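You operate a simulated robot arm through the tools that you are given. There is no shell and no other tool. Be economical: measure what you need, move in short steps, check, and stop when the job is done.

You are at the controls of a simulated robot arm. One attempt, no reset.

TASK
Crank 6 turns of base into the small pail and close it.
Fine: slide it under the spout and back to where it stood; leave the white pail alone.

Only the result counts: the job must be done as asked and must still hold three seconds after the hand-in. Knocking over, shifting, dropping, spilling or breaking anything else fails it.

THE ROBOT
A 7-joint arm with a two-finger parallel gripper on a trunk, on a base that drives. Base frame: it is fixed to the floor where the robot stands at the start and does not move with it; the origin is under the middle of the robot, x ahead of it, y to its left, z up. Lengths are in m, angles in rad, forces in N, time in s.
It reaches about 0.785 m from its shoulder. Its first joint turns from -2.897 to 2.897 rad. Places, roughly: pump crank [0.6, -0.4, 1.1]; white pail [-1, -1, 0.25]. Payload 3.4 kg.
Tool frame: the origin (TCP) lies between the finger pads and is the grasp point; the fingertips stand 0.03 m ahead of it; z points along the fingers, y is the line along which they close. Largest opening 0.094 m; finger width 0.028, thickness 0.01; the body of the gripper, 0.05 by 0.096 m, starts 0.055 m behind the TCP.
Orientation is that of the tool frame in the base frame, as a unit quaternion [x, y, z, w]. With the fingers straight down and closing along the base's y, the tool's x points along the base's -x, its y along +y and its z along -z.

THE INTERFACE
- The arm moves only by the tool jog_arm. Its argument "rows" is a list of rows, each a list of 7 numbers: the turn, a rotation vector about the tool's x, y, z in rad, then the shift along the tool's x, y, z in m, then the finger opening in m, from 0 to 0.094. In form: [[rx, ry, rz, tx, ty, tz, jaw], ...]. A call has 1 to 10 rows; each row is the pose to reach, as a shift and turn from the pose commanded when the call began, along the tool's axes at that moment. Rows are played at 5 a second. More than 0.05 m and 0.15 rad between two rows, or a gripper value outside its range, and nothing of the call is played. Where a pose cannot be reached the arm comes as near as it can. A force on the tool above 40 N (or 10 N above the force at the start of the call, whichever is more), or a blocked arm, ends the call early, and 0.2 s more pass. Each finger travels about 0.072 m/s and halts on what it meets, pressing with about 28 N; the grip force reading is that of the motor and also rises with nothing between the fingers. The clock runs only during rows and for 0.2 s after the last one: add rows that repeat a pose to give the fingers time. The reply holds the time, the measured pose of the TCP, the force on the tool along the base axes, the opening and the grip force, in the units named above and with some noise, with the torque about the TCP (base axes, N m) and any sound that the robot's microphone picked up, and new pictures: "pictures" is both (left out), scene, wrist or none.
- Cameras (640 x 400 px; columns grow to the right, rows downward): "scene" is now at [0.0153, 0.136, 1.5998]; the picture's right is [-0.35, -0.93, 0.00], its down [-0.69, 0.26, -0.68] and it looks along [0.64, -0.24, -0.73] (base axes); focal length 250 px, centre (320, 200). "wrist" rides on the gripper at [0.076, 0.014, -0.103] in the tool frame; the picture's right is [-0.18, 0.98, 0.00], its down [-0.75, -0.14, -0.64] and it looks along [-0.63, -0.12, 0.77] (tool axes); focal length 243 px, centre (320, 200).
- slide_trunk(by): slides the trunk up (or, below 0, down) by that many m; the arm and the scene camera ride with it, the base frame stays. It gives what a move gives, with no picture.
- steer(legs): drives the robot by 1 to 6 legs, each [ahead, left, turn to the left] in m, m and rad, along the robot's own axes; the way and the turn of a leg run together, so that a leg with both is an arc; at most 1.5 m and 3.142 rad a leg. The arm and the cameras ride along, it lands a little off, and it stops where it bumps. It gives what a move gives, and a new picture of the scene camera.
- aim_head(pan, tilt): turns the head with the scene camera to pan (to the left, within 2.705 rad either way) and tilt (down, from -0.506 to 1.204), counted from straight ahead of the robot. It gives what a move gives, and a new picture of the scene camera.
- probe_pixels(camera, pixels): for up to 12 pixels [column, row] of the newest picture of that camera ("zoom" is the newest enlarged one), the place [x, y, z] in the base frame of the surface seen there, good to about 0.002 m, but the place of the scene camera against the robot may be out by one fixed shift of up to 0.018 m in any direction. No time passes.
- close_up(camera, box): a new picture of the part [left, top, right, bottom] of that camera's present view, enlarged. No time passes.
- close_job(): hands the job in; it is judged then, once.

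Work in short steps. Measure before you move; look again where a grasp or a placing could have gone wrong, and mend it. You have 80 turns and 260 pictures in all, those below and enlarged ones among them. Open the gripper and draw the arm clear of the work before you hand the job in, unless the task says otherwise; then end with one line.

The tools are called after "Call:" as name(argument=value, ...) on one line, values as JSON. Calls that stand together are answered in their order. jog_arm: Moves the arm, as the interface text tells. Its arguments: {"type":"object","properties":{"rows":{"type":"array"},"pictures":{"type":"string","enum":["both","scene","wrist","none"]}},"required":["rows"]} The other tools are called the same way: slide_trunk (by) slides the trunk up or down; steer (legs) drives the base; aim_head (pan, tilt) turns the head that bears the scene camera; probe_pixels (camera, pixels) gives the place of the surface under pixels of a picture; close_up (camera, box) takes an enlarged picture of a part of a camera's view; close_job () hands the job in.

At the start:

```text
time: 0.0
tcp_pos: [0.3429, -0.0372, 1.2726]
orientation: [0.0, 1.0, -0.001, -0.001]
wrist_force: [0.8, 0.2, -0.4]
torque: [-0.03, 0.01, 0.01]
grip_width: 0.094
finger_force: 0.0
trunk travel left (down, up): [-0.268, 0.118]
robot x, y, heading: [-0.0, 0.0034, 0.007]
head pan, tilt: [-0.363, 0.824]
```

scene: 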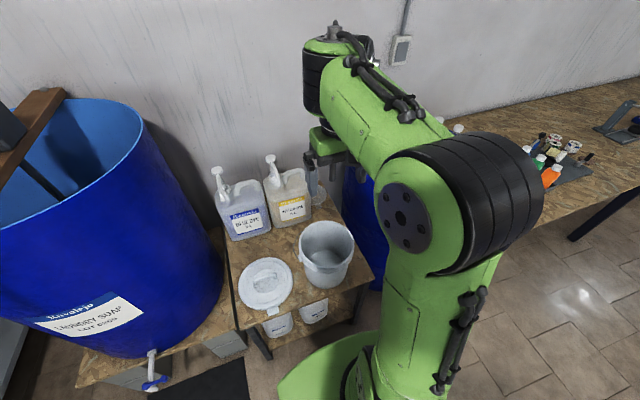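
wrist: 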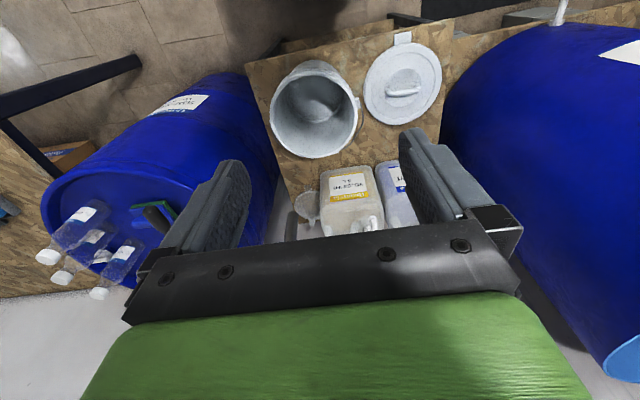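

The scene shows a pail at (326,255) with a lid at (265,285), partly behind the arm. I probe these and look closer, toward the crank and drum on the right.

Call:
probe_pixels(camera="scene", pixels=[[326, 225], [326, 255], [300, 255], [352, 240], [265, 285], [265, 315], [330, 285], [310, 180], [150, 380], [330, 155], [360, 190], [320, 310]])

Call:
close_up(camera="scene", box=[200, 130, 400, 350])

Call:
probe_pixels(camera="wrist", pixels=[[315, 65], [315, 155], [272, 110], [357, 110], [310, 110], [403, 85], [403, 38], [150, 215], [165, 215], [308, 205], [295, 230], [405, 95]])

Call:
close_up(camera="wrist", box=[20, 20, 460, 300])

Call:
aim_head(pan=-0.8, tilt=0.6)

```text
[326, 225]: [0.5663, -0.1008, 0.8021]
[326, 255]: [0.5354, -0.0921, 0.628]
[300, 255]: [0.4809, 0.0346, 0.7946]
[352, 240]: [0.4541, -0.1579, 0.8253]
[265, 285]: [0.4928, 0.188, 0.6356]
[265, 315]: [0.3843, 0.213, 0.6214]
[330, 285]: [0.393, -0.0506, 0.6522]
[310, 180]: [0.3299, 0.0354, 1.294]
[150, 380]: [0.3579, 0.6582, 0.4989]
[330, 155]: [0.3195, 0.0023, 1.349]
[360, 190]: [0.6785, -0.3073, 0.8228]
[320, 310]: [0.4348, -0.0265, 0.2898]
```

```text
1.82 times, centred on (300, 240) of scene
```

zoom: 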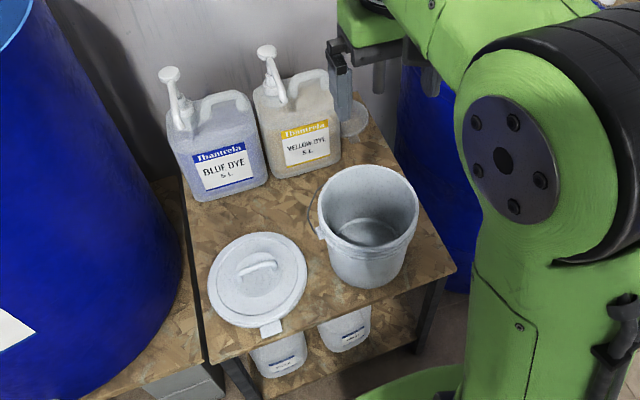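

```text
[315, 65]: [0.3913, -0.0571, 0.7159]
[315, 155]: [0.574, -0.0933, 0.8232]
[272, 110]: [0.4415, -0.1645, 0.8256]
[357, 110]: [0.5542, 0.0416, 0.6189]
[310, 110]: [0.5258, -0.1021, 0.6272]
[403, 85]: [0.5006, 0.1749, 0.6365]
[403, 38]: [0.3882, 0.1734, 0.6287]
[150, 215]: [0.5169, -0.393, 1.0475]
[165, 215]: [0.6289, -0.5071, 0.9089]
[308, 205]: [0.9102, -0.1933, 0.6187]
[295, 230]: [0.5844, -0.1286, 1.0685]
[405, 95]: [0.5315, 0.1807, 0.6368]
```

```text
1.43 times, centred on (240, 160) of wrist
```

zoom: 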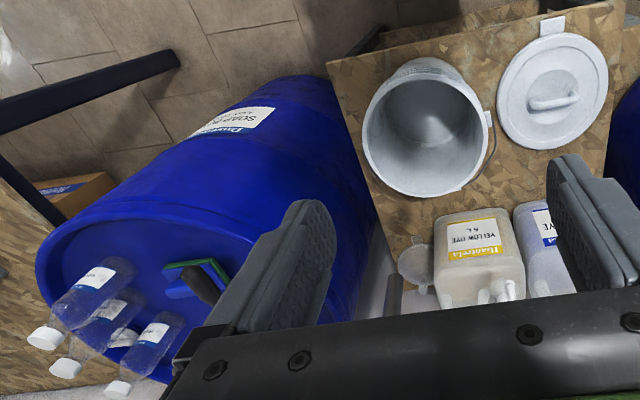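

```text
time: 0.9
tcp_pos: [0.3424, -0.0383, 1.2732]
orientation: [0.0, 1.0, -0.001, 0.0]
wrist_force: [0.6, 0.4, -0.5]
torque: [0.01, 0.05, 0.01]
grip_width: 0.0937
finger_force: 0.1
trunk travel left (down, up): [-0.268, 0.118]
robot x, y, heading: [-0.0001, 0.0036, -0.002]
head pan, tilt: [-0.799, 0.6]
```

scene: 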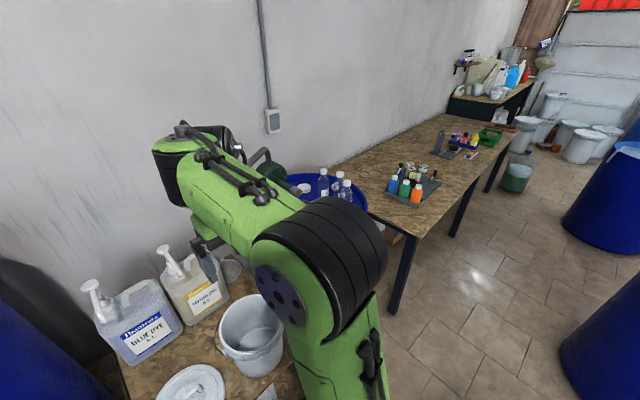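

The pail rim is at z≈0.825 on the table at 0.618; the pump is hidden behind the arm. I shift the arm left and yaw the wrist camera toward the pump.

Call:
jog_arm(rows=[[0, 0, 0.14, 0, 0.04, 0, 0.094], [0, 0, 0.28, 0, 0.08, 0, 0.094], [0, 0, 0.42, 0, 0.12, 0, 0.094], [0, 0, 0.56, 0, 0.15, -0.02, 0.094], [0, 0, 0.7, 0, 0.18, -0.04, 0.094]])

```text
time: 2.1
tcp_pos: [0.3427, 0.1443, 1.3126]
orientation: [0.344, 0.939, -0.001, 0.001]
wrist_force: [-0.1, 0.3, -0.5]
torque: [-0.03, 0.02, 0.01]
grip_width: 0.0941
finger_force: 0.1
trunk travel left (down, up): [-0.268, 0.118]
robot x, y, heading: [0.0008, -0.0008, -0.002]
head pan, tilt: [-0.799, 0.6]
```

scene: 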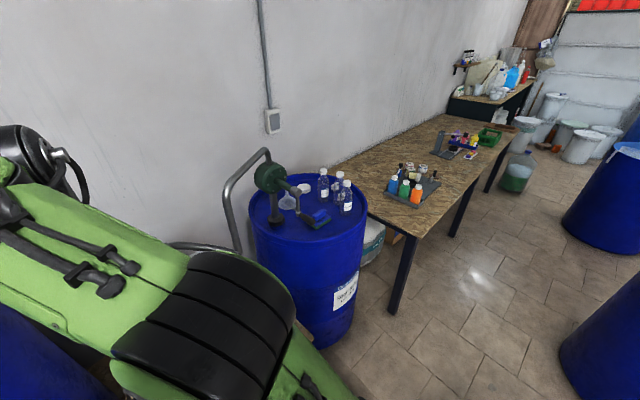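
wrist: 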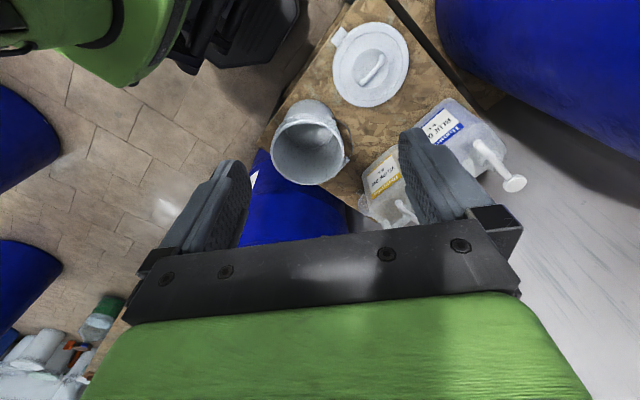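

Now the rotary pump on the drum is visible at (270,185), with its pipe going up and then down to the left (225,200). I zoom in.

Call:
close_up(camera="scene", box=[180, 120, 390, 260])

Call:
aim_head(pan=-0.6, tilt=0.75)

```text
2.86 times, centred on (285, 190) of scene
```

zoom: 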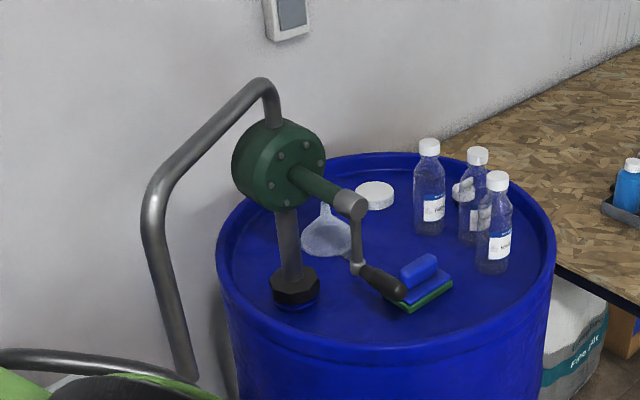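

```text
time: 2.8
tcp_pos: [0.3435, 0.1429, 1.3127]
orientation: [0.343, 0.939, 0.0, 0.0]
wrist_force: [-0.2, -1.0, 0.5]
torque: [0.0, -0.01, 0.04]
grip_width: 0.0938
finger_force: 0.0
trunk travel left (down, up): [-0.268, 0.118]
robot x, y, heading: [-0.0011, -0.0039, 0.003]
head pan, tilt: [-0.6, 0.75]
```

scene: 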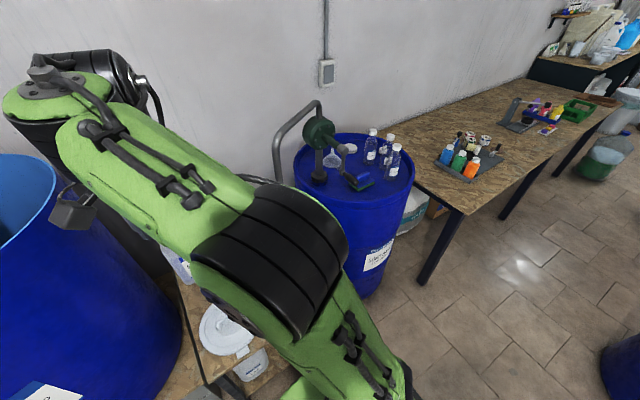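

The pump is in view around (320,135). Zoom and probe the pump parts.

Call:
close_up(camera="scene", box=[250, 80, 430, 200])

```text
3.33 times, centred on (340, 140) of scene
```

zoom: 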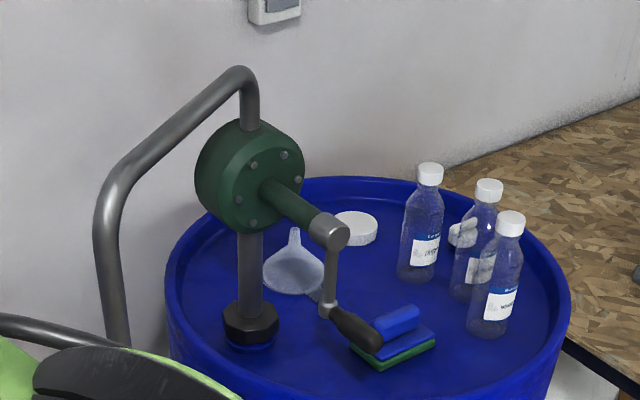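

Call:
probe_pixels(camera="zoom", pixels=[[328, 232], [327, 308], [378, 342], [350, 325], [270, 195], [240, 75], [105, 220], [118, 335], [250, 320], [393, 320], [385, 350], [190, 240]])

Call:
probe_pixels(camera="wrist", pixels=[[272, 150], [342, 150], [308, 108], [308, 183], [308, 150], [345, 160], [334, 65], [409, 65], [372, 26], [372, 105], [372, 68], [340, 32]])

Call:
close_up(camera="wrist", box=[230, 10, 530, 230])

```text
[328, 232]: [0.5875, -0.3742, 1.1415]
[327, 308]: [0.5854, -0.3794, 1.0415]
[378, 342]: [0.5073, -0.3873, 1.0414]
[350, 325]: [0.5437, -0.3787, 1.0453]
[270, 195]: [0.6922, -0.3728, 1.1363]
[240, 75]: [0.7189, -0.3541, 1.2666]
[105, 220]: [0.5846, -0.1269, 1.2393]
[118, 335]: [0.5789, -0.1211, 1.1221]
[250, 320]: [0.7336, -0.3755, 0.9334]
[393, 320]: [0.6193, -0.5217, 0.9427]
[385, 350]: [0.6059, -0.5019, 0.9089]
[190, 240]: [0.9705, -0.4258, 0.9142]
```

```text
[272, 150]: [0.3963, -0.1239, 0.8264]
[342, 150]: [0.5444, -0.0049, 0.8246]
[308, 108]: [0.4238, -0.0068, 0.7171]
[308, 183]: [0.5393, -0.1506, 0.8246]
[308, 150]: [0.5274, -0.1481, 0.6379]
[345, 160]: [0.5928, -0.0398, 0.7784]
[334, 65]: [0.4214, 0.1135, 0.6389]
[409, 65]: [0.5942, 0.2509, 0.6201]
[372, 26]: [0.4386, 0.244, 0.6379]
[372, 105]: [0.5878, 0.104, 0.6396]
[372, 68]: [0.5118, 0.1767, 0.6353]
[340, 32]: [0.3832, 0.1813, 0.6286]
```

```text
1.82 times, centred on (380, 120) of wrist
```

zoom: 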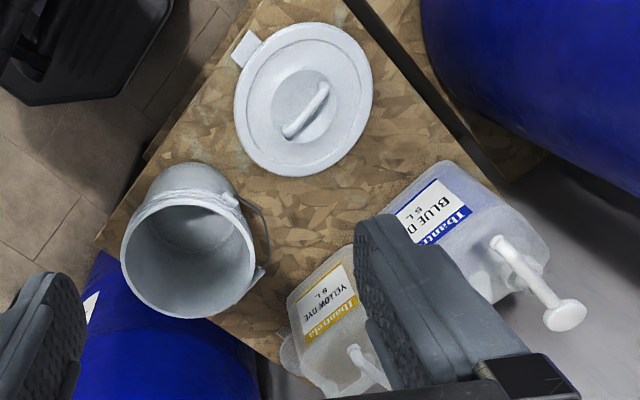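

Crank axis is along x at about y −0.373, z 1.137, and the handle hangs at z≈1.04. The spout drops near (0.582,−0.125), ending at z≈1.01, and the pail centre is ≈(0.479,−0.076). I probe the jugs, cup and lid handle in the zoom.

Call:
probe_pixels(camera="zoom", pixels=[[288, 335], [300, 300], [345, 262], [290, 355], [275, 335], [262, 270], [240, 200], [268, 240], [285, 133], [325, 88], [305, 110], [245, 48]])

Call:
close_up(camera="wrist", box=[250, 80, 430, 230])

```text
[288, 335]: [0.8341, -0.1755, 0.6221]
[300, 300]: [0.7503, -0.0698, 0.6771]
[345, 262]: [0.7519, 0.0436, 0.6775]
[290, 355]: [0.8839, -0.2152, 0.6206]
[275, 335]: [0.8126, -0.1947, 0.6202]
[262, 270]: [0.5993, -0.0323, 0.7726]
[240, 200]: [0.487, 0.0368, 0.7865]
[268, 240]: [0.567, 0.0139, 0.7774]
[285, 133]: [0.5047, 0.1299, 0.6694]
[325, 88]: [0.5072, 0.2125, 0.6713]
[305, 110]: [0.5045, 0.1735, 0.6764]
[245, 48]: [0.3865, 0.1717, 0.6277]
```

```text
2.67 times, centred on (340, 155) of wrist
```

zoom: 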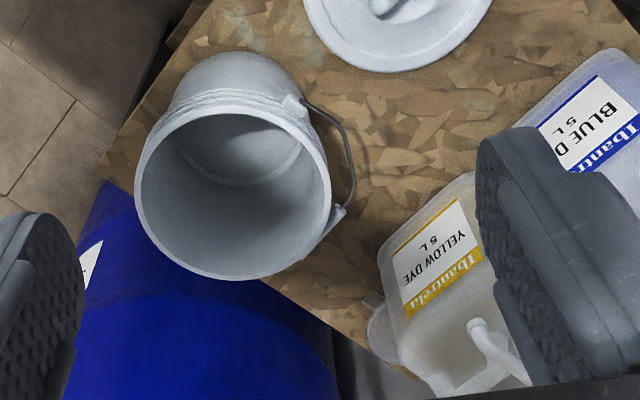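

Check the table's right edge and drum wall clearance before sliding.

Call:
probe_pixels(camera="zoom", pixels=[[275, 280], [305, 305], [340, 325], [290, 315], [250, 300], [310, 345], [200, 320], [120, 185], [230, 160], [380, 300], [370, 335], [120, 165]])

Call:
aim_head(pan=-0.35, tilt=1.0)

```text
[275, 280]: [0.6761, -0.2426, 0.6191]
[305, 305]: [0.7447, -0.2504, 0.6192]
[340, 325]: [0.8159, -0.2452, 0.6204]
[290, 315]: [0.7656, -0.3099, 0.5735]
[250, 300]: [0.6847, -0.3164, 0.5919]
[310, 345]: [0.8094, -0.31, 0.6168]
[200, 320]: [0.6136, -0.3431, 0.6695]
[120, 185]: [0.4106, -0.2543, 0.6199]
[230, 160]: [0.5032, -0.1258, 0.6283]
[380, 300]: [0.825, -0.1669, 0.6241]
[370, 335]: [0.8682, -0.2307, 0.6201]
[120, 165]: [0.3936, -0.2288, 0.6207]
```

```text
time: 3.6
tcp_pos: [0.3437, 0.1439, 1.3121]
orientation: [0.343, 0.939, -0.001, 0.001]
wrist_force: [1.0, -0.2, 0.4]
torque: [-0.01, 0.01, 0.0]
grip_width: 0.0939
finger_force: 0.1
trunk travel left (down, up): [-0.268, 0.118]
robot x, y, heading: [-0.0007, 0.0007, -0.002]
head pan, tilt: [-0.351, 1.0]
```

scene: 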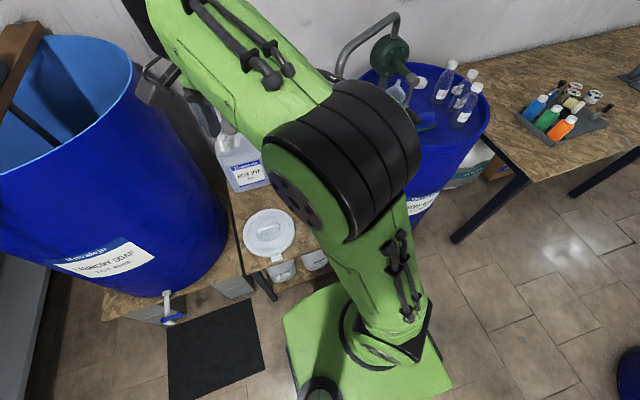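

Edge (y −0.25) and drum (−0.31) leave room for the pail. I move above the near rim point (0.392,−0.035), turning the gripper so it closes along the slide direction.

Call:
jog_arm(rows=[[0, 0, -0.14, -0.0152, -0.0106, 0.026, 0.06], [0, 0, -0.28, -0.0304, -0.0212, 0.052, 0.06], [0, 0, -0.42, -0.0456, -0.0318, 0.078, 0.06], [0, 0, -0.56, -0.0608, -0.0424, 0.104, 0.06], [0, 0, -0.7, -0.076, -0.053, 0.13, 0.06], [0, 0, -0.84, -0.0912, -0.0636, 0.156, 0.06], [0, 0, -0.98, -0.1064, -0.0742, 0.182, 0.06], [0, 0, -1.12, -0.1216, -0.0848, 0.208, 0.06], [0, 0, -1.26, -0.1368, -0.0954, 0.234, 0.06], [0, 0, -1.4, -0.152, -0.106, 0.26, 0.06]], pictures="none")

Call:
jog_arm(rows=[[0, 0, -0.142, 0, 0, 0, 0.06], [0, 0, -0.284, 0, 0, 0, 0.06], [0, 0, -0.426, 0, 0, 0, 0.06]])

```text
time: 5.8
tcp_pos: [0.3921, -0.0362, 1.0526]
orientation: [-0.343, 0.939, 0.0, 0.0]
wrist_force: [1.1, 0.0, 0.1]
torque: [0.02, 0.03, -0.01]
grip_width: 0.06
finger_force: 0.0
trunk travel left (down, up): [-0.268, 0.118]
robot x, y, heading: [0.002, 0.0031, 0.002]
head pan, tilt: [-0.351, 1.0]
```

```text
time: 6.6
tcp_pos: [0.391, -0.0365, 1.0529]
orientation: [-0.534, 0.845, -0.001, 0.0]
wrist_force: [-0.5, -0.3, 0.7]
torque: [0.01, 0.0, 0.03]
grip_width: 0.0602
finger_force: 0.0
trunk travel left (down, up): [-0.268, 0.118]
robot x, y, heading: [-0.003, 0.0, 0.001]
head pan, tilt: [-0.351, 1.0]
```

scene: 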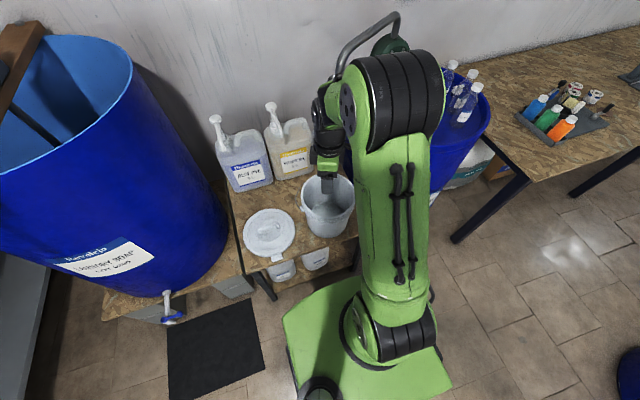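
wrist: 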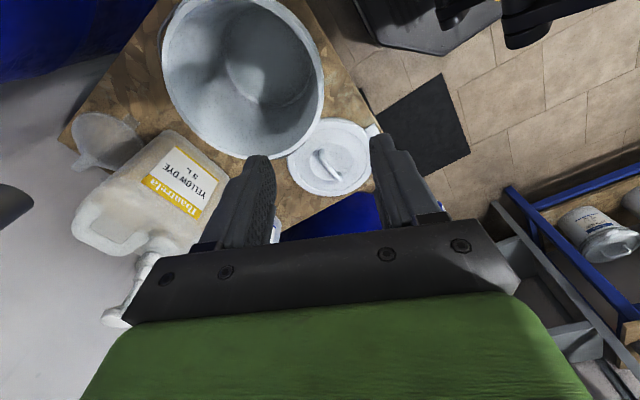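

Re-measure the rim from this wrist view, including its wall at the robot side.

Call:
probe_pixels(camera="wrist", pixels=[[165, 50], [321, 95], [302, 35], [240, 155], [190, 125], [285, 143], [185, 10], [275, 8], [10, 200], [25, 210], [325, 165], [295, 20]])

Call:
close_up(camera="wrist", box=[140, 0, 400, 200])

```text
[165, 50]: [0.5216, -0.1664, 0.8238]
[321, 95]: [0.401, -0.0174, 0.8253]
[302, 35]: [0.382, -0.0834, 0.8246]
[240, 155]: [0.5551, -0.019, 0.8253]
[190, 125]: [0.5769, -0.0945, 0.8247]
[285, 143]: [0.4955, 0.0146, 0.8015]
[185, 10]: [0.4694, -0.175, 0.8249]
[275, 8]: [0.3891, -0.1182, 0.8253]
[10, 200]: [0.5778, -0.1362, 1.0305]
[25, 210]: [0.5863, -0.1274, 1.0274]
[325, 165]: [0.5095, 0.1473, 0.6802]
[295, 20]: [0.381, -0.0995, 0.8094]
```

```text
2.00 times, centred on (270, 100) of wrist
```

zoom: 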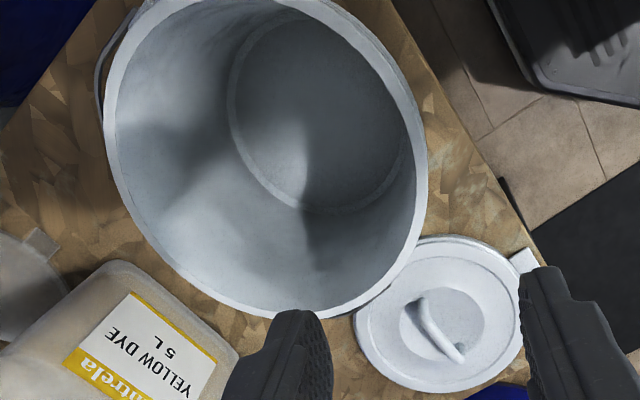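

Rim centre (0.4785,−0.0775), radius 0.098, top z 0.825; TCP sits above the wall. Descend 0.238 with the wall between the fingers.

Call:
jog_arm(rows=[[0, 0, 0, 0, 0, 0.03, 0.06], [0, 0, 0, 0, 0, 0.06, 0.06], [0, 0, 0, 0, 0, 0.09, 0.06], [0, 0, 0, 0, 0, 0.12, 0.06], [0, 0, 0, 0, 0, 0.15, 0.06], [0, 0, 0, 0, 0, 0.18, 0.06], [0, 0, 0, 0, 0, 0.21, 0.06], [0, 0, 0, 0, 0, 0.238, 0.06]])

```text
time: 8.4
tcp_pos: [0.3938, -0.0364, 0.8154]
orientation: [-0.533, 0.846, 0.0, 0.0]
wrist_force: [0.0, -1.4, 0.7]
torque: [-0.03, 0.01, -0.02]
grip_width: 0.06
finger_force: 0.0
trunk travel left (down, up): [-0.268, 0.118]
robot x, y, heading: [0.0, -0.001, 0.002]
head pan, tilt: [-0.351, 1.0]
```

scene: 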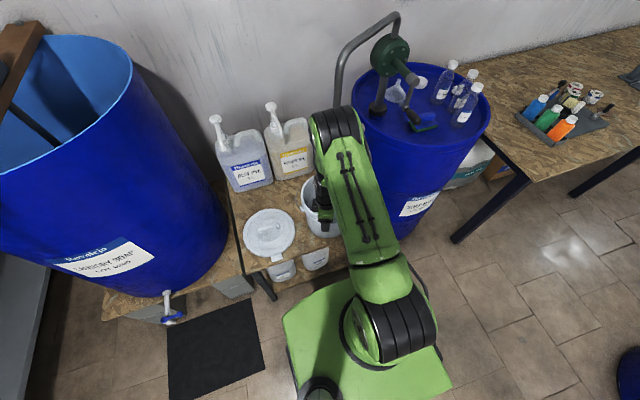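
wrist: 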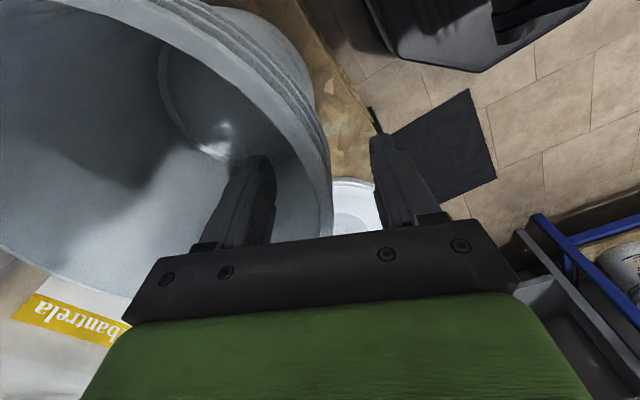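

The wall is between the fingers; close on it.

Call:
jog_arm(rows=[[0, 0, 0, 0, 0, 0, 0.03], [0, 0, 0, 0, 0, 0, 0.01], [0, 0, 0, 0, 0, 0, 0.0], [0, 0, 0, 0, 0, 0, 0.0]])

Call:
close_up(camera="scene", box=[270, 0, 450, 250])

Call:
probe_pixels(camera="scene", pixels=[[318, 125], [325, 110], [345, 108], [313, 150], [340, 75], [318, 195], [352, 112]])

```text
time: 9.4
tcp_pos: [0.3927, -0.0376, 0.8155]
orientation: [-0.533, 0.846, -0.001, 0.0]
wrist_force: [0.0, -1.7, 2.6]
torque: [-0.91, -0.17, -0.29]
grip_width: 0.0129
finger_force: 28.2
trunk travel left (down, up): [-0.268, 0.118]
robot x, y, heading: [-0.0018, 0.0005, 0.005]
head pan, tilt: [-0.351, 1.0]
```

scene: 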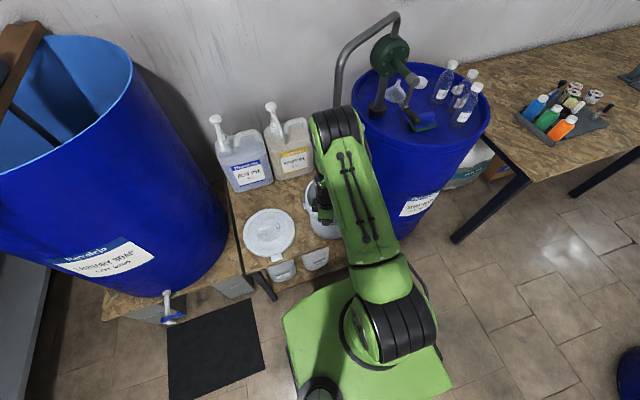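
wrist: 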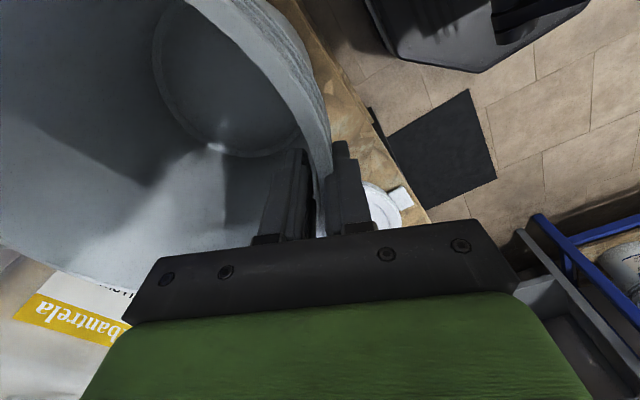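

```text
1.60 times, centred on (360, 125) of scene
```

zoom: 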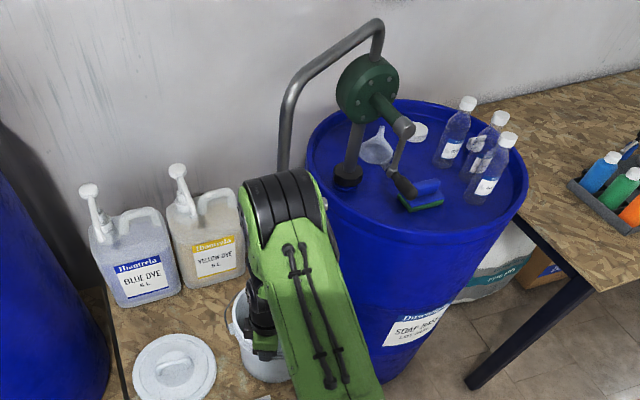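

```text
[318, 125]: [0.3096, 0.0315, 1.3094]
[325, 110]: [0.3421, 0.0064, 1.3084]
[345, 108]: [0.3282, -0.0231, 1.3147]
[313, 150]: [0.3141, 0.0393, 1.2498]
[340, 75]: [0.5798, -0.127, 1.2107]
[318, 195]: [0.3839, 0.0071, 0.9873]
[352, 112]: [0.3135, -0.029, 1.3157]
```

Gripped (0.0129 wide, 28 N) at TCP (0.3927,−0.0376). Slide the pail 0.105 m along tool −y toward the spout.

Call:
jog_arm(rows=[[0, 0, 0, 0, -0.01, 0, 0.0], [0, 0, 0, 0, -0.022, 0, 0.0], [0, 0, 0, 0, -0.034, 0, 0.0], [0, 0, 0, 0, -0.046, 0, 0.0], [0, 0, 0, 0, -0.058, 0, 0.0], [0, 0, 0, 0, -0.07, 0, 0.0], [0, 0, 0, 0, -0.082, 0, 0.0], [0, 0, 0, 0, -0.094, 0, 0.0], [0, 0, 0, 0, -0.105, 0, 0.0], [0, 0, 0, 0, -0.105, 0, 0.0]])

```text
time: 11.6
tcp_pos: [0.4877, -0.0807, 0.8157]
orientation: [-0.534, 0.845, -0.001, 0.0]
wrist_force: [-2.7, 0.9, 6.7]
torque: [-0.26, -0.33, 0.04]
grip_width: 0.0125
finger_force: 28.2
trunk travel left (down, up): [-0.268, 0.118]
robot x, y, heading: [0.003, -0.0036, 0.003]
head pan, tilt: [-0.351, 1.0]
```

scene: 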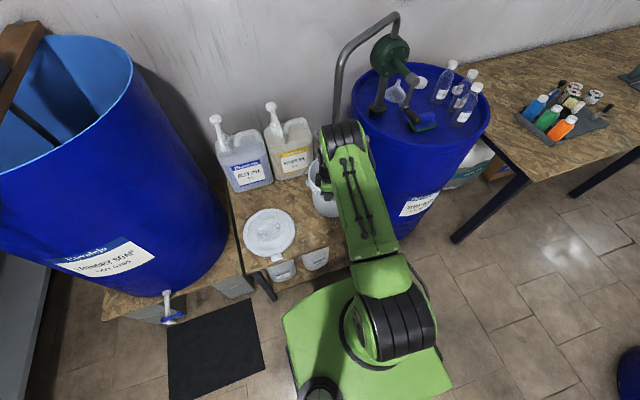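
wrist: 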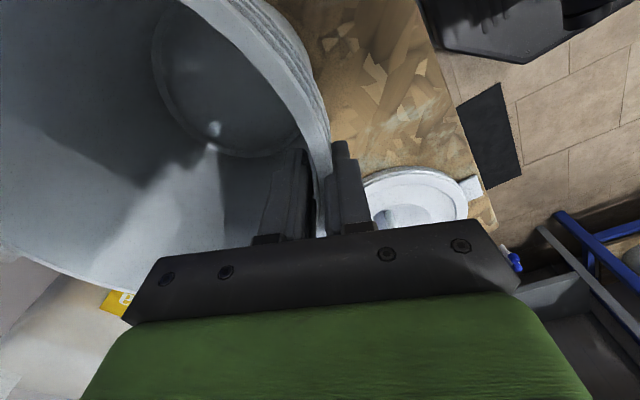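

The pail followed. Release, rise 0.08, then draw back 0.1 and up, clear of the spout.

Call:
jog_arm(rows=[[0, 0, 0, 0, 0, 0, 0.03], [0, 0, 0, 0, 0, 0, 0.06], [0, 0, 0, 0, 0, 0, 0.06], [0, 0, 0, 0, 0, -0.03, 0.06], [0, 0, 0, 0, 0, -0.06, 0.06], [0, 0, 0, 0, 0.03, -0.09, 0.06], [0, 0, 0, 0, 0.06, -0.12, 0.06], [0, 0, 0, 0, 0.09, -0.16, 0.06], [0, 0, 0, 0, 0.1, -0.2, 0.06], [0, 0, 0, 0, 0.1, -0.24, 0.06]])

```text
time: 13.8
tcp_pos: [0.3967, -0.0367, 1.0539]
orientation: [-0.534, 0.846, 0.0, 0.0]
wrist_force: [-1.1, 0.4, -0.1]
torque: [-0.01, -0.01, 0.03]
grip_width: 0.0601
finger_force: 0.1
trunk travel left (down, up): [-0.268, 0.118]
robot x, y, heading: [0.0003, 0.0011, -0.002]
head pan, tilt: [-0.351, 1.0]
```

scene: 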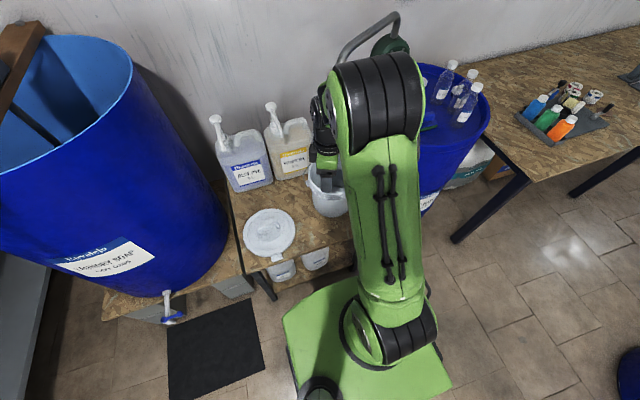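
wrist: 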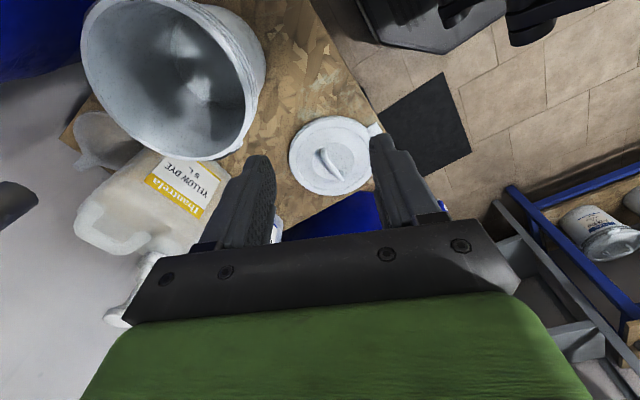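

Measure the new rim and the spout end (dark tube at (10,200)).

Call:
probe_pixels(camera="wrist", pixels=[[83, 50], [263, 75], [150, 145], [205, 158], [200, 7], [250, 40], [15, 187], [20, 212], [35, 205], [5, 200], [100, 95], [120, 5]])

Call:
close_up(camera="wrist", box=[0, 0, 300, 260])

```text
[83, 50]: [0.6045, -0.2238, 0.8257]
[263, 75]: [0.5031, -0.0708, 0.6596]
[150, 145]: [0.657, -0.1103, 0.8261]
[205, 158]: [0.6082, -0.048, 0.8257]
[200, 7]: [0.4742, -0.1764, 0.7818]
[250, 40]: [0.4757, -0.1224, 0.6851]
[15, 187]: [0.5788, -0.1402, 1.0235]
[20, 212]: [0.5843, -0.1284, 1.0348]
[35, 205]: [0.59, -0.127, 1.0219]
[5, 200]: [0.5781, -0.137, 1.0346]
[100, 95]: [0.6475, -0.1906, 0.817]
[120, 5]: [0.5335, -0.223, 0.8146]
```

```text
1.54 times, centred on (150, 130) of wrist
```

zoom: 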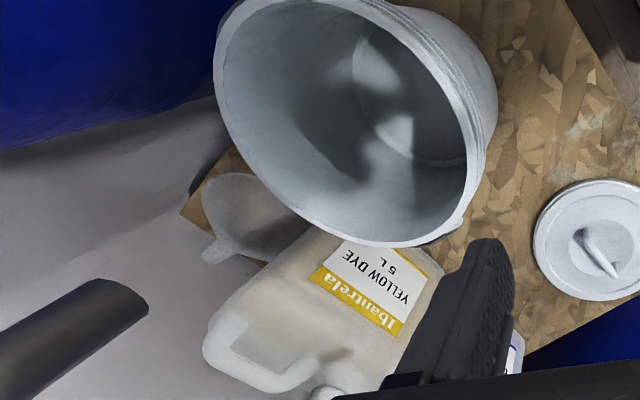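

The pail centre is now ≈(0.563,−0.135), with the spout (≈0.59,−0.138) well inside the rim. Next, untwist the tool and move to the right, ahead of the crank.

Call:
jog_arm(rows=[[0, 0, 0.1408, 0.0185, -0.0046, -0.0125, 0.06], [0, 0, 0.2815, 0.037, -0.0092, -0.025, 0.06], [0, 0, 0.4223, 0.0555, -0.0139, -0.0375, 0.06], [0, 0, 0.563, 0.074, -0.0185, -0.05, 0.06], [0, 0, 0.7038, 0.0925, -0.0231, -0.0625, 0.06], [0, 0, 0.8445, 0.111, -0.0278, -0.075, 0.06], [0, 0, 0.985, 0.1295, -0.0324, -0.0875, 0.06], [0, 0, 1.126, 0.148, -0.037, -0.1, 0.06]], pictures="none")

Call:
aim_head(pan=-0.6, tilt=0.75)

```text
time: 15.6
tcp_pos: [0.3651, -0.1887, 1.1541]
orientation: [0.001, 1.0, -0.001, 0.0]
wrist_force: [-0.4, -0.6, 0.9]
torque: [0.0, 0.02, 0.03]
grip_width: 0.0597
finger_force: 0.1
trunk travel left (down, up): [-0.268, 0.118]
robot x, y, heading: [-0.0014, 0.0009, -0.002]
head pan, tilt: [-0.351, 1.0]
```

```text
time: 16.4
tcp_pos: [0.3672, -0.1886, 1.1543]
orientation: [0.0, 1.0, -0.001, 0.001]
wrist_force: [0.6, -0.4, 0.5]
torque: [0.0, 0.03, 0.01]
grip_width: 0.0599
finger_force: 0.0
trunk travel left (down, up): [-0.268, 0.118]
robot x, y, heading: [0.0001, 0.0024, 0.005]
head pan, tilt: [-0.6, 0.75]
```

scene: 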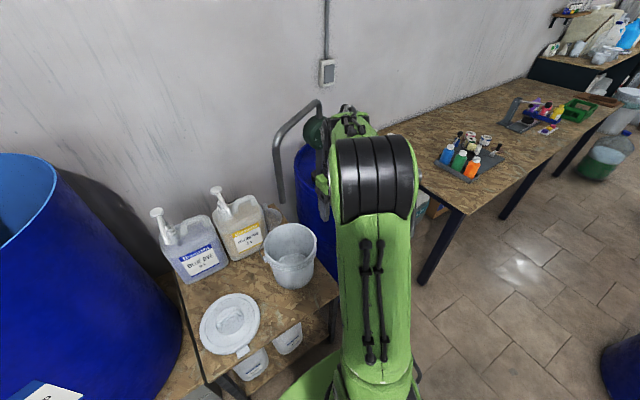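

Pail stands under the spout. Pitch the gripper to horizontal while moving in front of the handle (stop ~0.1 m short of it).

Call:
jog_arm(rows=[[0, -0.142, 0, -0.003, -0.019, 0.005, 0.06], [0, -0.284, 0, -0.006, -0.038, 0.01, 0.06], [0, -0.426, 0, -0.009, -0.057, 0.015, 0.06], [0, -0.568, 0, -0.012, -0.076, 0.02, 0.06], [0, -0.71, 0, -0.015, -0.095, 0.025, 0.06], [0, -0.852, 0, -0.018, -0.114, 0.03, 0.06], [0, -0.994, 0, -0.021, -0.133, 0.035, 0.06], [0, -1.136, 0, -0.024, -0.152, 0.04, 0.06], [0, -1.278, 0, -0.027, -0.171, 0.045, 0.06], [0, -1.42, 0, -0.03, -0.19, 0.05, 0.06]])

```text
time: 18.6
tcp_pos: [0.3946, -0.3791, 1.1064]
orientation: [-0.001, 0.758, 0.0, 0.653]
wrist_force: [-0.3, -0.5, -0.8]
torque: [0.0, 0.04, 0.03]
grip_width: 0.0602
finger_force: 0.0
trunk travel left (down, up): [-0.268, 0.118]
robot x, y, heading: [0.0035, -0.0006, 0.005]
head pan, tilt: [-0.6, 0.75]
```

scene: 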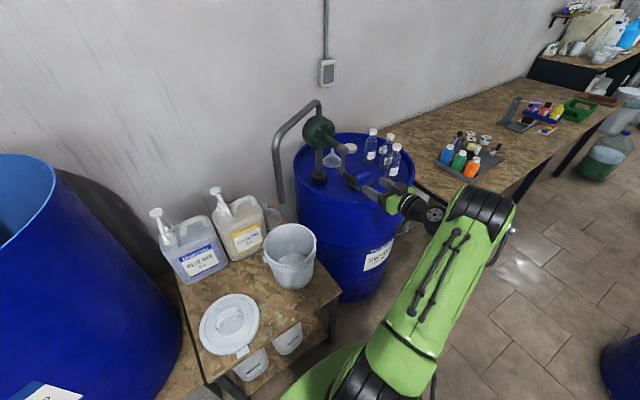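
wrist: 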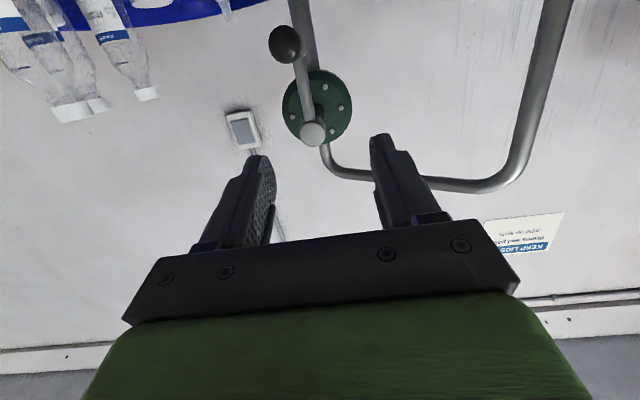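

The wrist view shows the crank end-on: knob at (287,45), hub at (313,132). Zoom for direction marks and probe.

Call:
close_up(camera="wrist", box=[240, 0, 400, 170])

Call:
probe_pixels(camera="wrist", pixels=[[287, 45], [270, 45], [305, 45], [287, 30], [287, 61], [313, 132], [302, 132], [325, 132], [313, 145], [305, 90], [340, 110], [300, 110]])

Call:
close_up(camera="scene", box=[260, 90, 460, 220])

```text
2.35 times, centred on (320, 85) of wrist
```

zoom: 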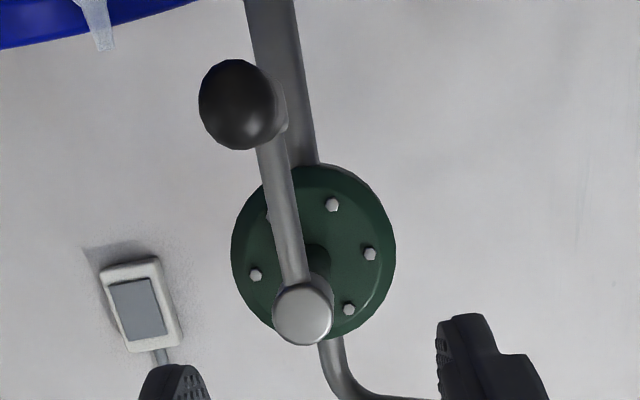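

```text
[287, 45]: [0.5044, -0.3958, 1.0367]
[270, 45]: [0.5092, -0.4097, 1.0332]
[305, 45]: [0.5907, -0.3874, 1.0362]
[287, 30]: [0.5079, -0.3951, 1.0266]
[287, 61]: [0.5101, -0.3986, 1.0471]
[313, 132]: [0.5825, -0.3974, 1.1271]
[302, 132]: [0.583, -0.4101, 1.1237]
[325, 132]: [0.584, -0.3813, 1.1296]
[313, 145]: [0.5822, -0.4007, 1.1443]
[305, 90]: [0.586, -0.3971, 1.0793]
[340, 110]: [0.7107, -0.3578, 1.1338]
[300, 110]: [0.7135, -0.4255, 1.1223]
```

```text
3.08 times, centred on (360, 155) of scene
```

zoom: 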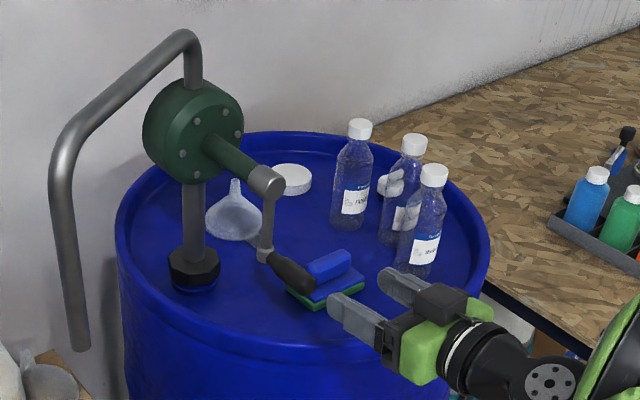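

Axis at (y −0.396, z 1.131), handle at (−0.396, 1.037), x 0.504–0.585. Level the tool and line it up with the handle.

Call:
jog_arm(rows=[[0, -0.05, 0, 0.02, -0.006, 0.018, 0.07], [0, -0.1, 0, 0.04, -0.012, 0.036, 0.07], [0, -0.15, 0, 0.0615, -0.017, 0.0548, 0.07]])

```text
time: 19.4
tcp_pos: [0.4408, -0.3968, 1.0357]
orientation: [0.0, 0.707, -0.001, 0.707]
wrist_force: [-0.2, -0.2, 0.2]
torque: [0.03, -0.01, -0.04]
grip_width: 0.0701
finger_force: 0.1
trunk travel left (down, up): [-0.268, 0.118]
robot x, y, heading: [-0.0002, -0.0023, -0.002]
head pan, tilt: [-0.6, 0.75]
```

scene: 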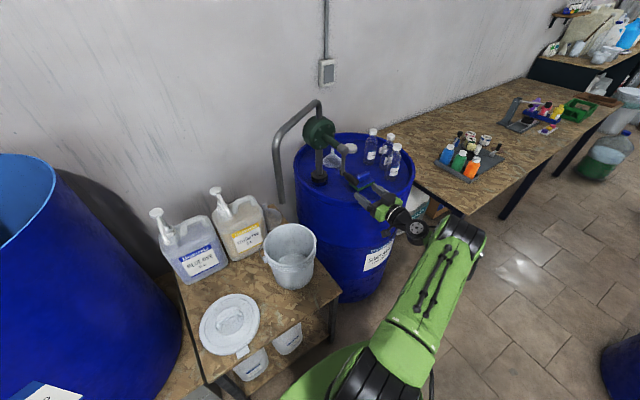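
wrist: 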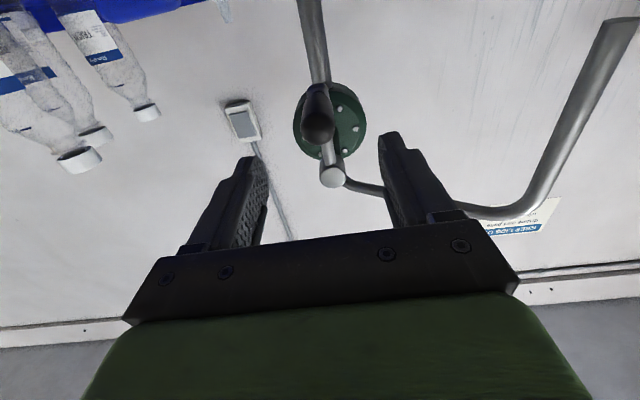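

Knob is centred between the fingers at (318,128). Probe to confirm its place before moving in.

Call:
probe_pixels(camera="wrist", pixels=[[318, 128], [303, 128], [333, 128], [318, 142], [318, 115], [332, 176], [321, 176], [344, 176], [318, 95]])

Call:
jog_arm(rows=[[0, 0, 0, 0, 0, 0.03, 0.07], [0, 0, 0, 0, 0, 0.06, 0.07], [0, 0, 0, 0, 0, 0.088, 0.07]])

```text
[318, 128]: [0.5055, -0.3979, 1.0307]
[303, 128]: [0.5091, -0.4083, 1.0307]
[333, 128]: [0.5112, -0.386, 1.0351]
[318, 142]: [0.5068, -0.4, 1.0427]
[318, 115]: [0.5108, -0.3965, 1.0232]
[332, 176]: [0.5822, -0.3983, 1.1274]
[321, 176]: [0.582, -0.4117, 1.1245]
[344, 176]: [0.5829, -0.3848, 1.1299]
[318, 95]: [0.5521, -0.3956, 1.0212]
```

```text
time: 20.2
tcp_pos: [0.5296, -0.3959, 1.0343]
orientation: [-0.001, 0.708, 0.0, 0.707]
wrist_force: [-0.8, 0.5, 0.2]
torque: [0.02, 0.01, -0.05]
grip_width: 0.0699
finger_force: 0.1
trunk travel left (down, up): [-0.268, 0.118]
robot x, y, heading: [-0.0002, 0.0, 0.002]
head pan, tilt: [-0.6, 0.75]
```

scene: 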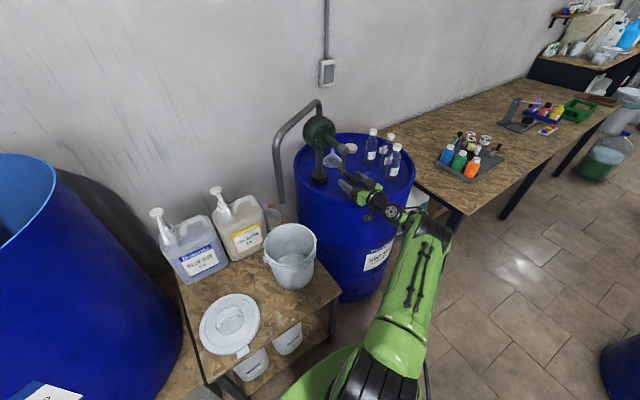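
wrist: 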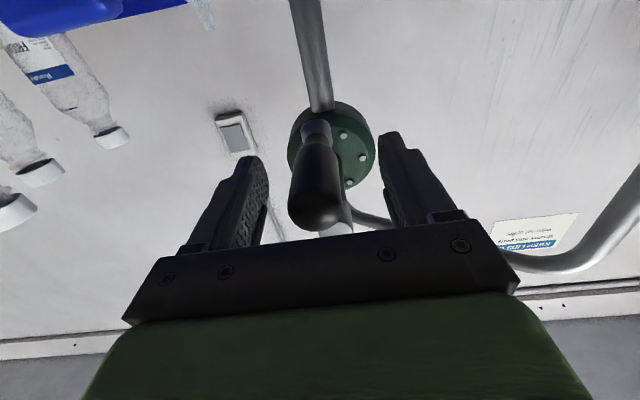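

Handle lies between the fingers. Close on it.

Call:
jog_arm(rows=[[0, 0, 0, 0, 0, 0, 0.04], [0, 0, 0, 0, 0, 0, 0.01], [0, 0, 0, 0, 0, 0, 0.0], [0, 0, 0, 0, 0, 0, 0.0]], pictures="wrist")

```text
time: 21.2
tcp_pos: [0.5292, -0.3967, 1.035]
orientation: [0.0, 0.708, -0.001, 0.706]
wrist_force: [1.2, -2.4, -1.2]
torque: [-0.04, -0.13, 0.12]
grip_width: 0.0266
finger_force: 45.2
trunk travel left (down, up): [-0.268, 0.118]
robot x, y, heading: [-0.0013, 0.003, -0.002]
head pan, tilt: [-0.6, 0.75]
```

wrist: 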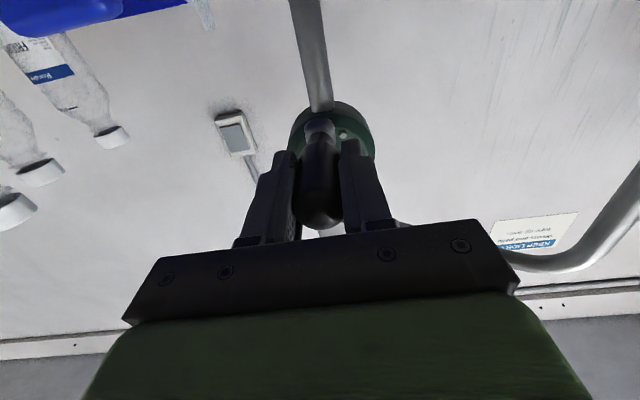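

Gripped (0.0266). First half-turn, clockwise as seen from the crank side (bottom → left → top), listening and watching forces.

Call:
jog_arm(rows=[[0, 0, 0, -0.0047, 0.0294, 0, 0], [0, 0, 0, -0.0181, 0.0558, 0, 0], [0, 0, 0, -0.0392, 0.0769, 0, 0], [0, 0, 0, -0.0656, 0.0904, 0, 0], [0, 0, 0, -0.095, 0.095, 0, 0]])

```text
time: 22.4
tcp_pos: [0.5298, -0.3033, 1.1323]
orientation: [0.003, 0.708, -0.002, 0.706]
wrist_force: [1.7, -15.2, -3.8]
torque: [0.0, -0.74, 0.52]
grip_width: 0.0265
finger_force: 44.9
trunk travel left (down, up): [-0.268, 0.118]
robot x, y, heading: [0.0046, -0.0007, 0.0]
head pan, tilt: [-0.6, 0.75]
```

scene: 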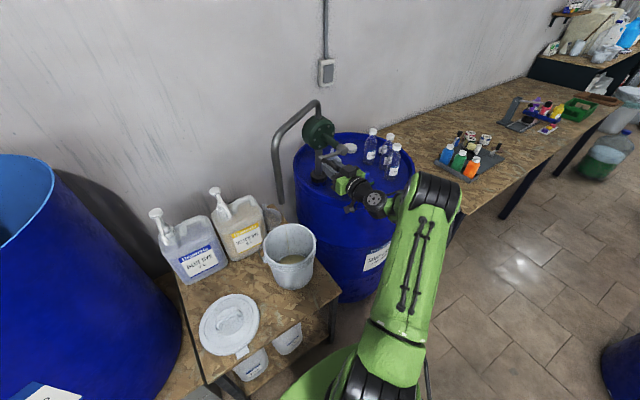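
wrist: 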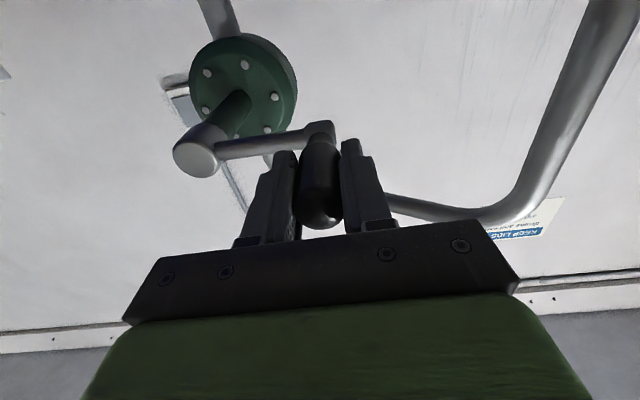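

It turns, and base already shows in the pail. The −15 N radial force says the radius is nearer 0.093, so I continue on a circle centred (−0.397,1.1287), r 0.0932, for another half turn.

Call:
jog_arm(rows=[[0, 0, 0, -0.0275, -0.0067, 0, 0], [0, 0, 0, -0.0535, -0.0199, 0, 0], [0, 0, 0, -0.0741, -0.0405, 0, 0], [0, 0, 0, -0.0873, -0.0665, 0, 0], [0, 0, 0, -0.0919, -0.0953, 0, 0], [0, 0, 0, -0.0873, -0.1241, 0, 0], [0, 0, 0, -0.0741, -0.1501, 0, 0], [0, 0, 0, -0.0535, -0.1707, 0, 0], [0, 0, 0, -0.0275, -0.1839, 0, 0], [0, 0, 0, 0.0013, -0.1885, 0, 0]])

```text
time: 24.6
tcp_pos: [0.5286, -0.4933, 1.1286]
orientation: [0.003, 0.708, -0.001, 0.707]
wrist_force: [0.0, -15.8, -0.7]
torque: [0.02, -1.15, 0.53]
grip_width: 0.0267
finger_force: 44.8
trunk travel left (down, up): [-0.268, 0.118]
robot x, y, heading: [0.0009, -0.005, 0.001]
head pan, tilt: [-0.6, 0.75]
```

scene: 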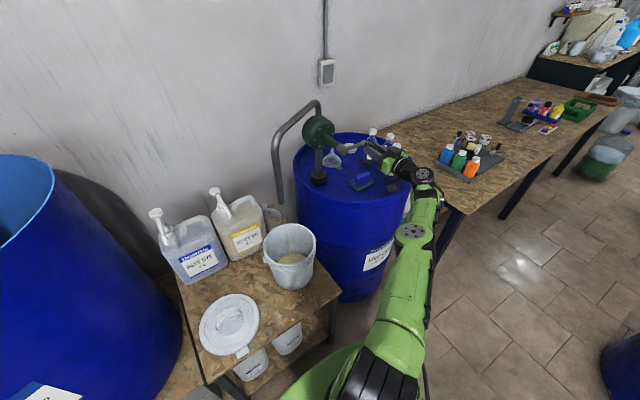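
wrist: 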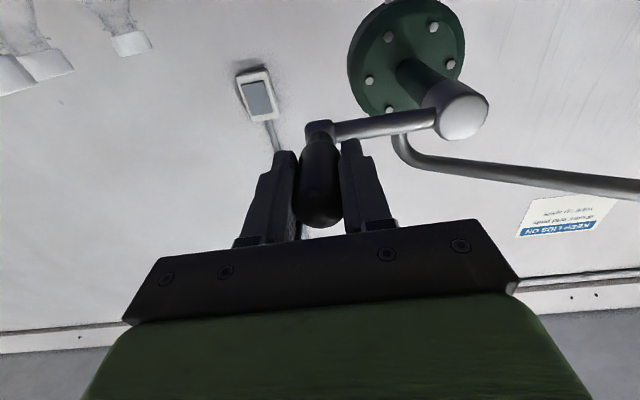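

Force stays −15 N on the right side too, so the centre is at y −0.3985 with r 0.095. Continue with the corrected circle.

Call:
jog_arm(rows=[[0, 0, 0, 0.0281, 0.0013, 0, 0], [0, 0, 0, 0.0545, 0.0148, 0, 0], [0, 0, 0, 0.0756, 0.0359, 0, 0], [0, 0, 0, 0.0891, 0.0623, 0, 0], [0, 0, 0, 0.0937, 0.0917, 0, 0], [0, 0, 0, 0.0891, 0.1211, 0, 0], [0, 0, 0, 0.0756, 0.1475, 0, 0], [0, 0, 0, 0.0545, 0.1686, 0, 0], [0, 0, 0, 0.0281, 0.1821, 0, 0], [0, 0, 0, -0.0013, 0.1867, 0, 0]], pictures="scene")

```text
time: 26.8
tcp_pos: [0.5259, -0.3046, 1.134]
orientation: [-0.001, 0.705, 0.0, 0.709]
wrist_force: [-7.2, -2.8, -0.6]
torque: [0.01, 0.23, 0.3]
grip_width: 0.0272
finger_force: 44.9
trunk travel left (down, up): [-0.268, 0.118]
robot x, y, heading: [0.0009, 0.0001, -0.001]
head pan, tilt: [-0.6, 0.75]
```

scene: 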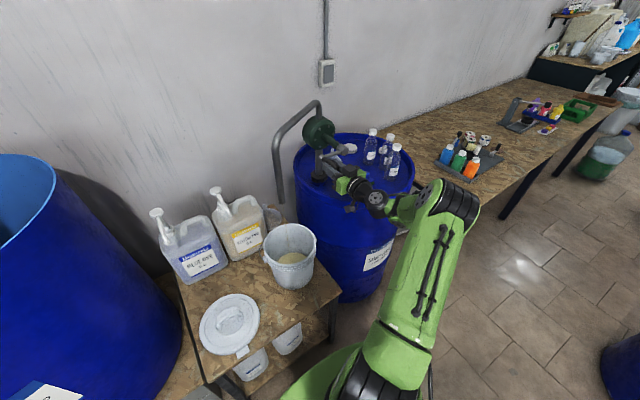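

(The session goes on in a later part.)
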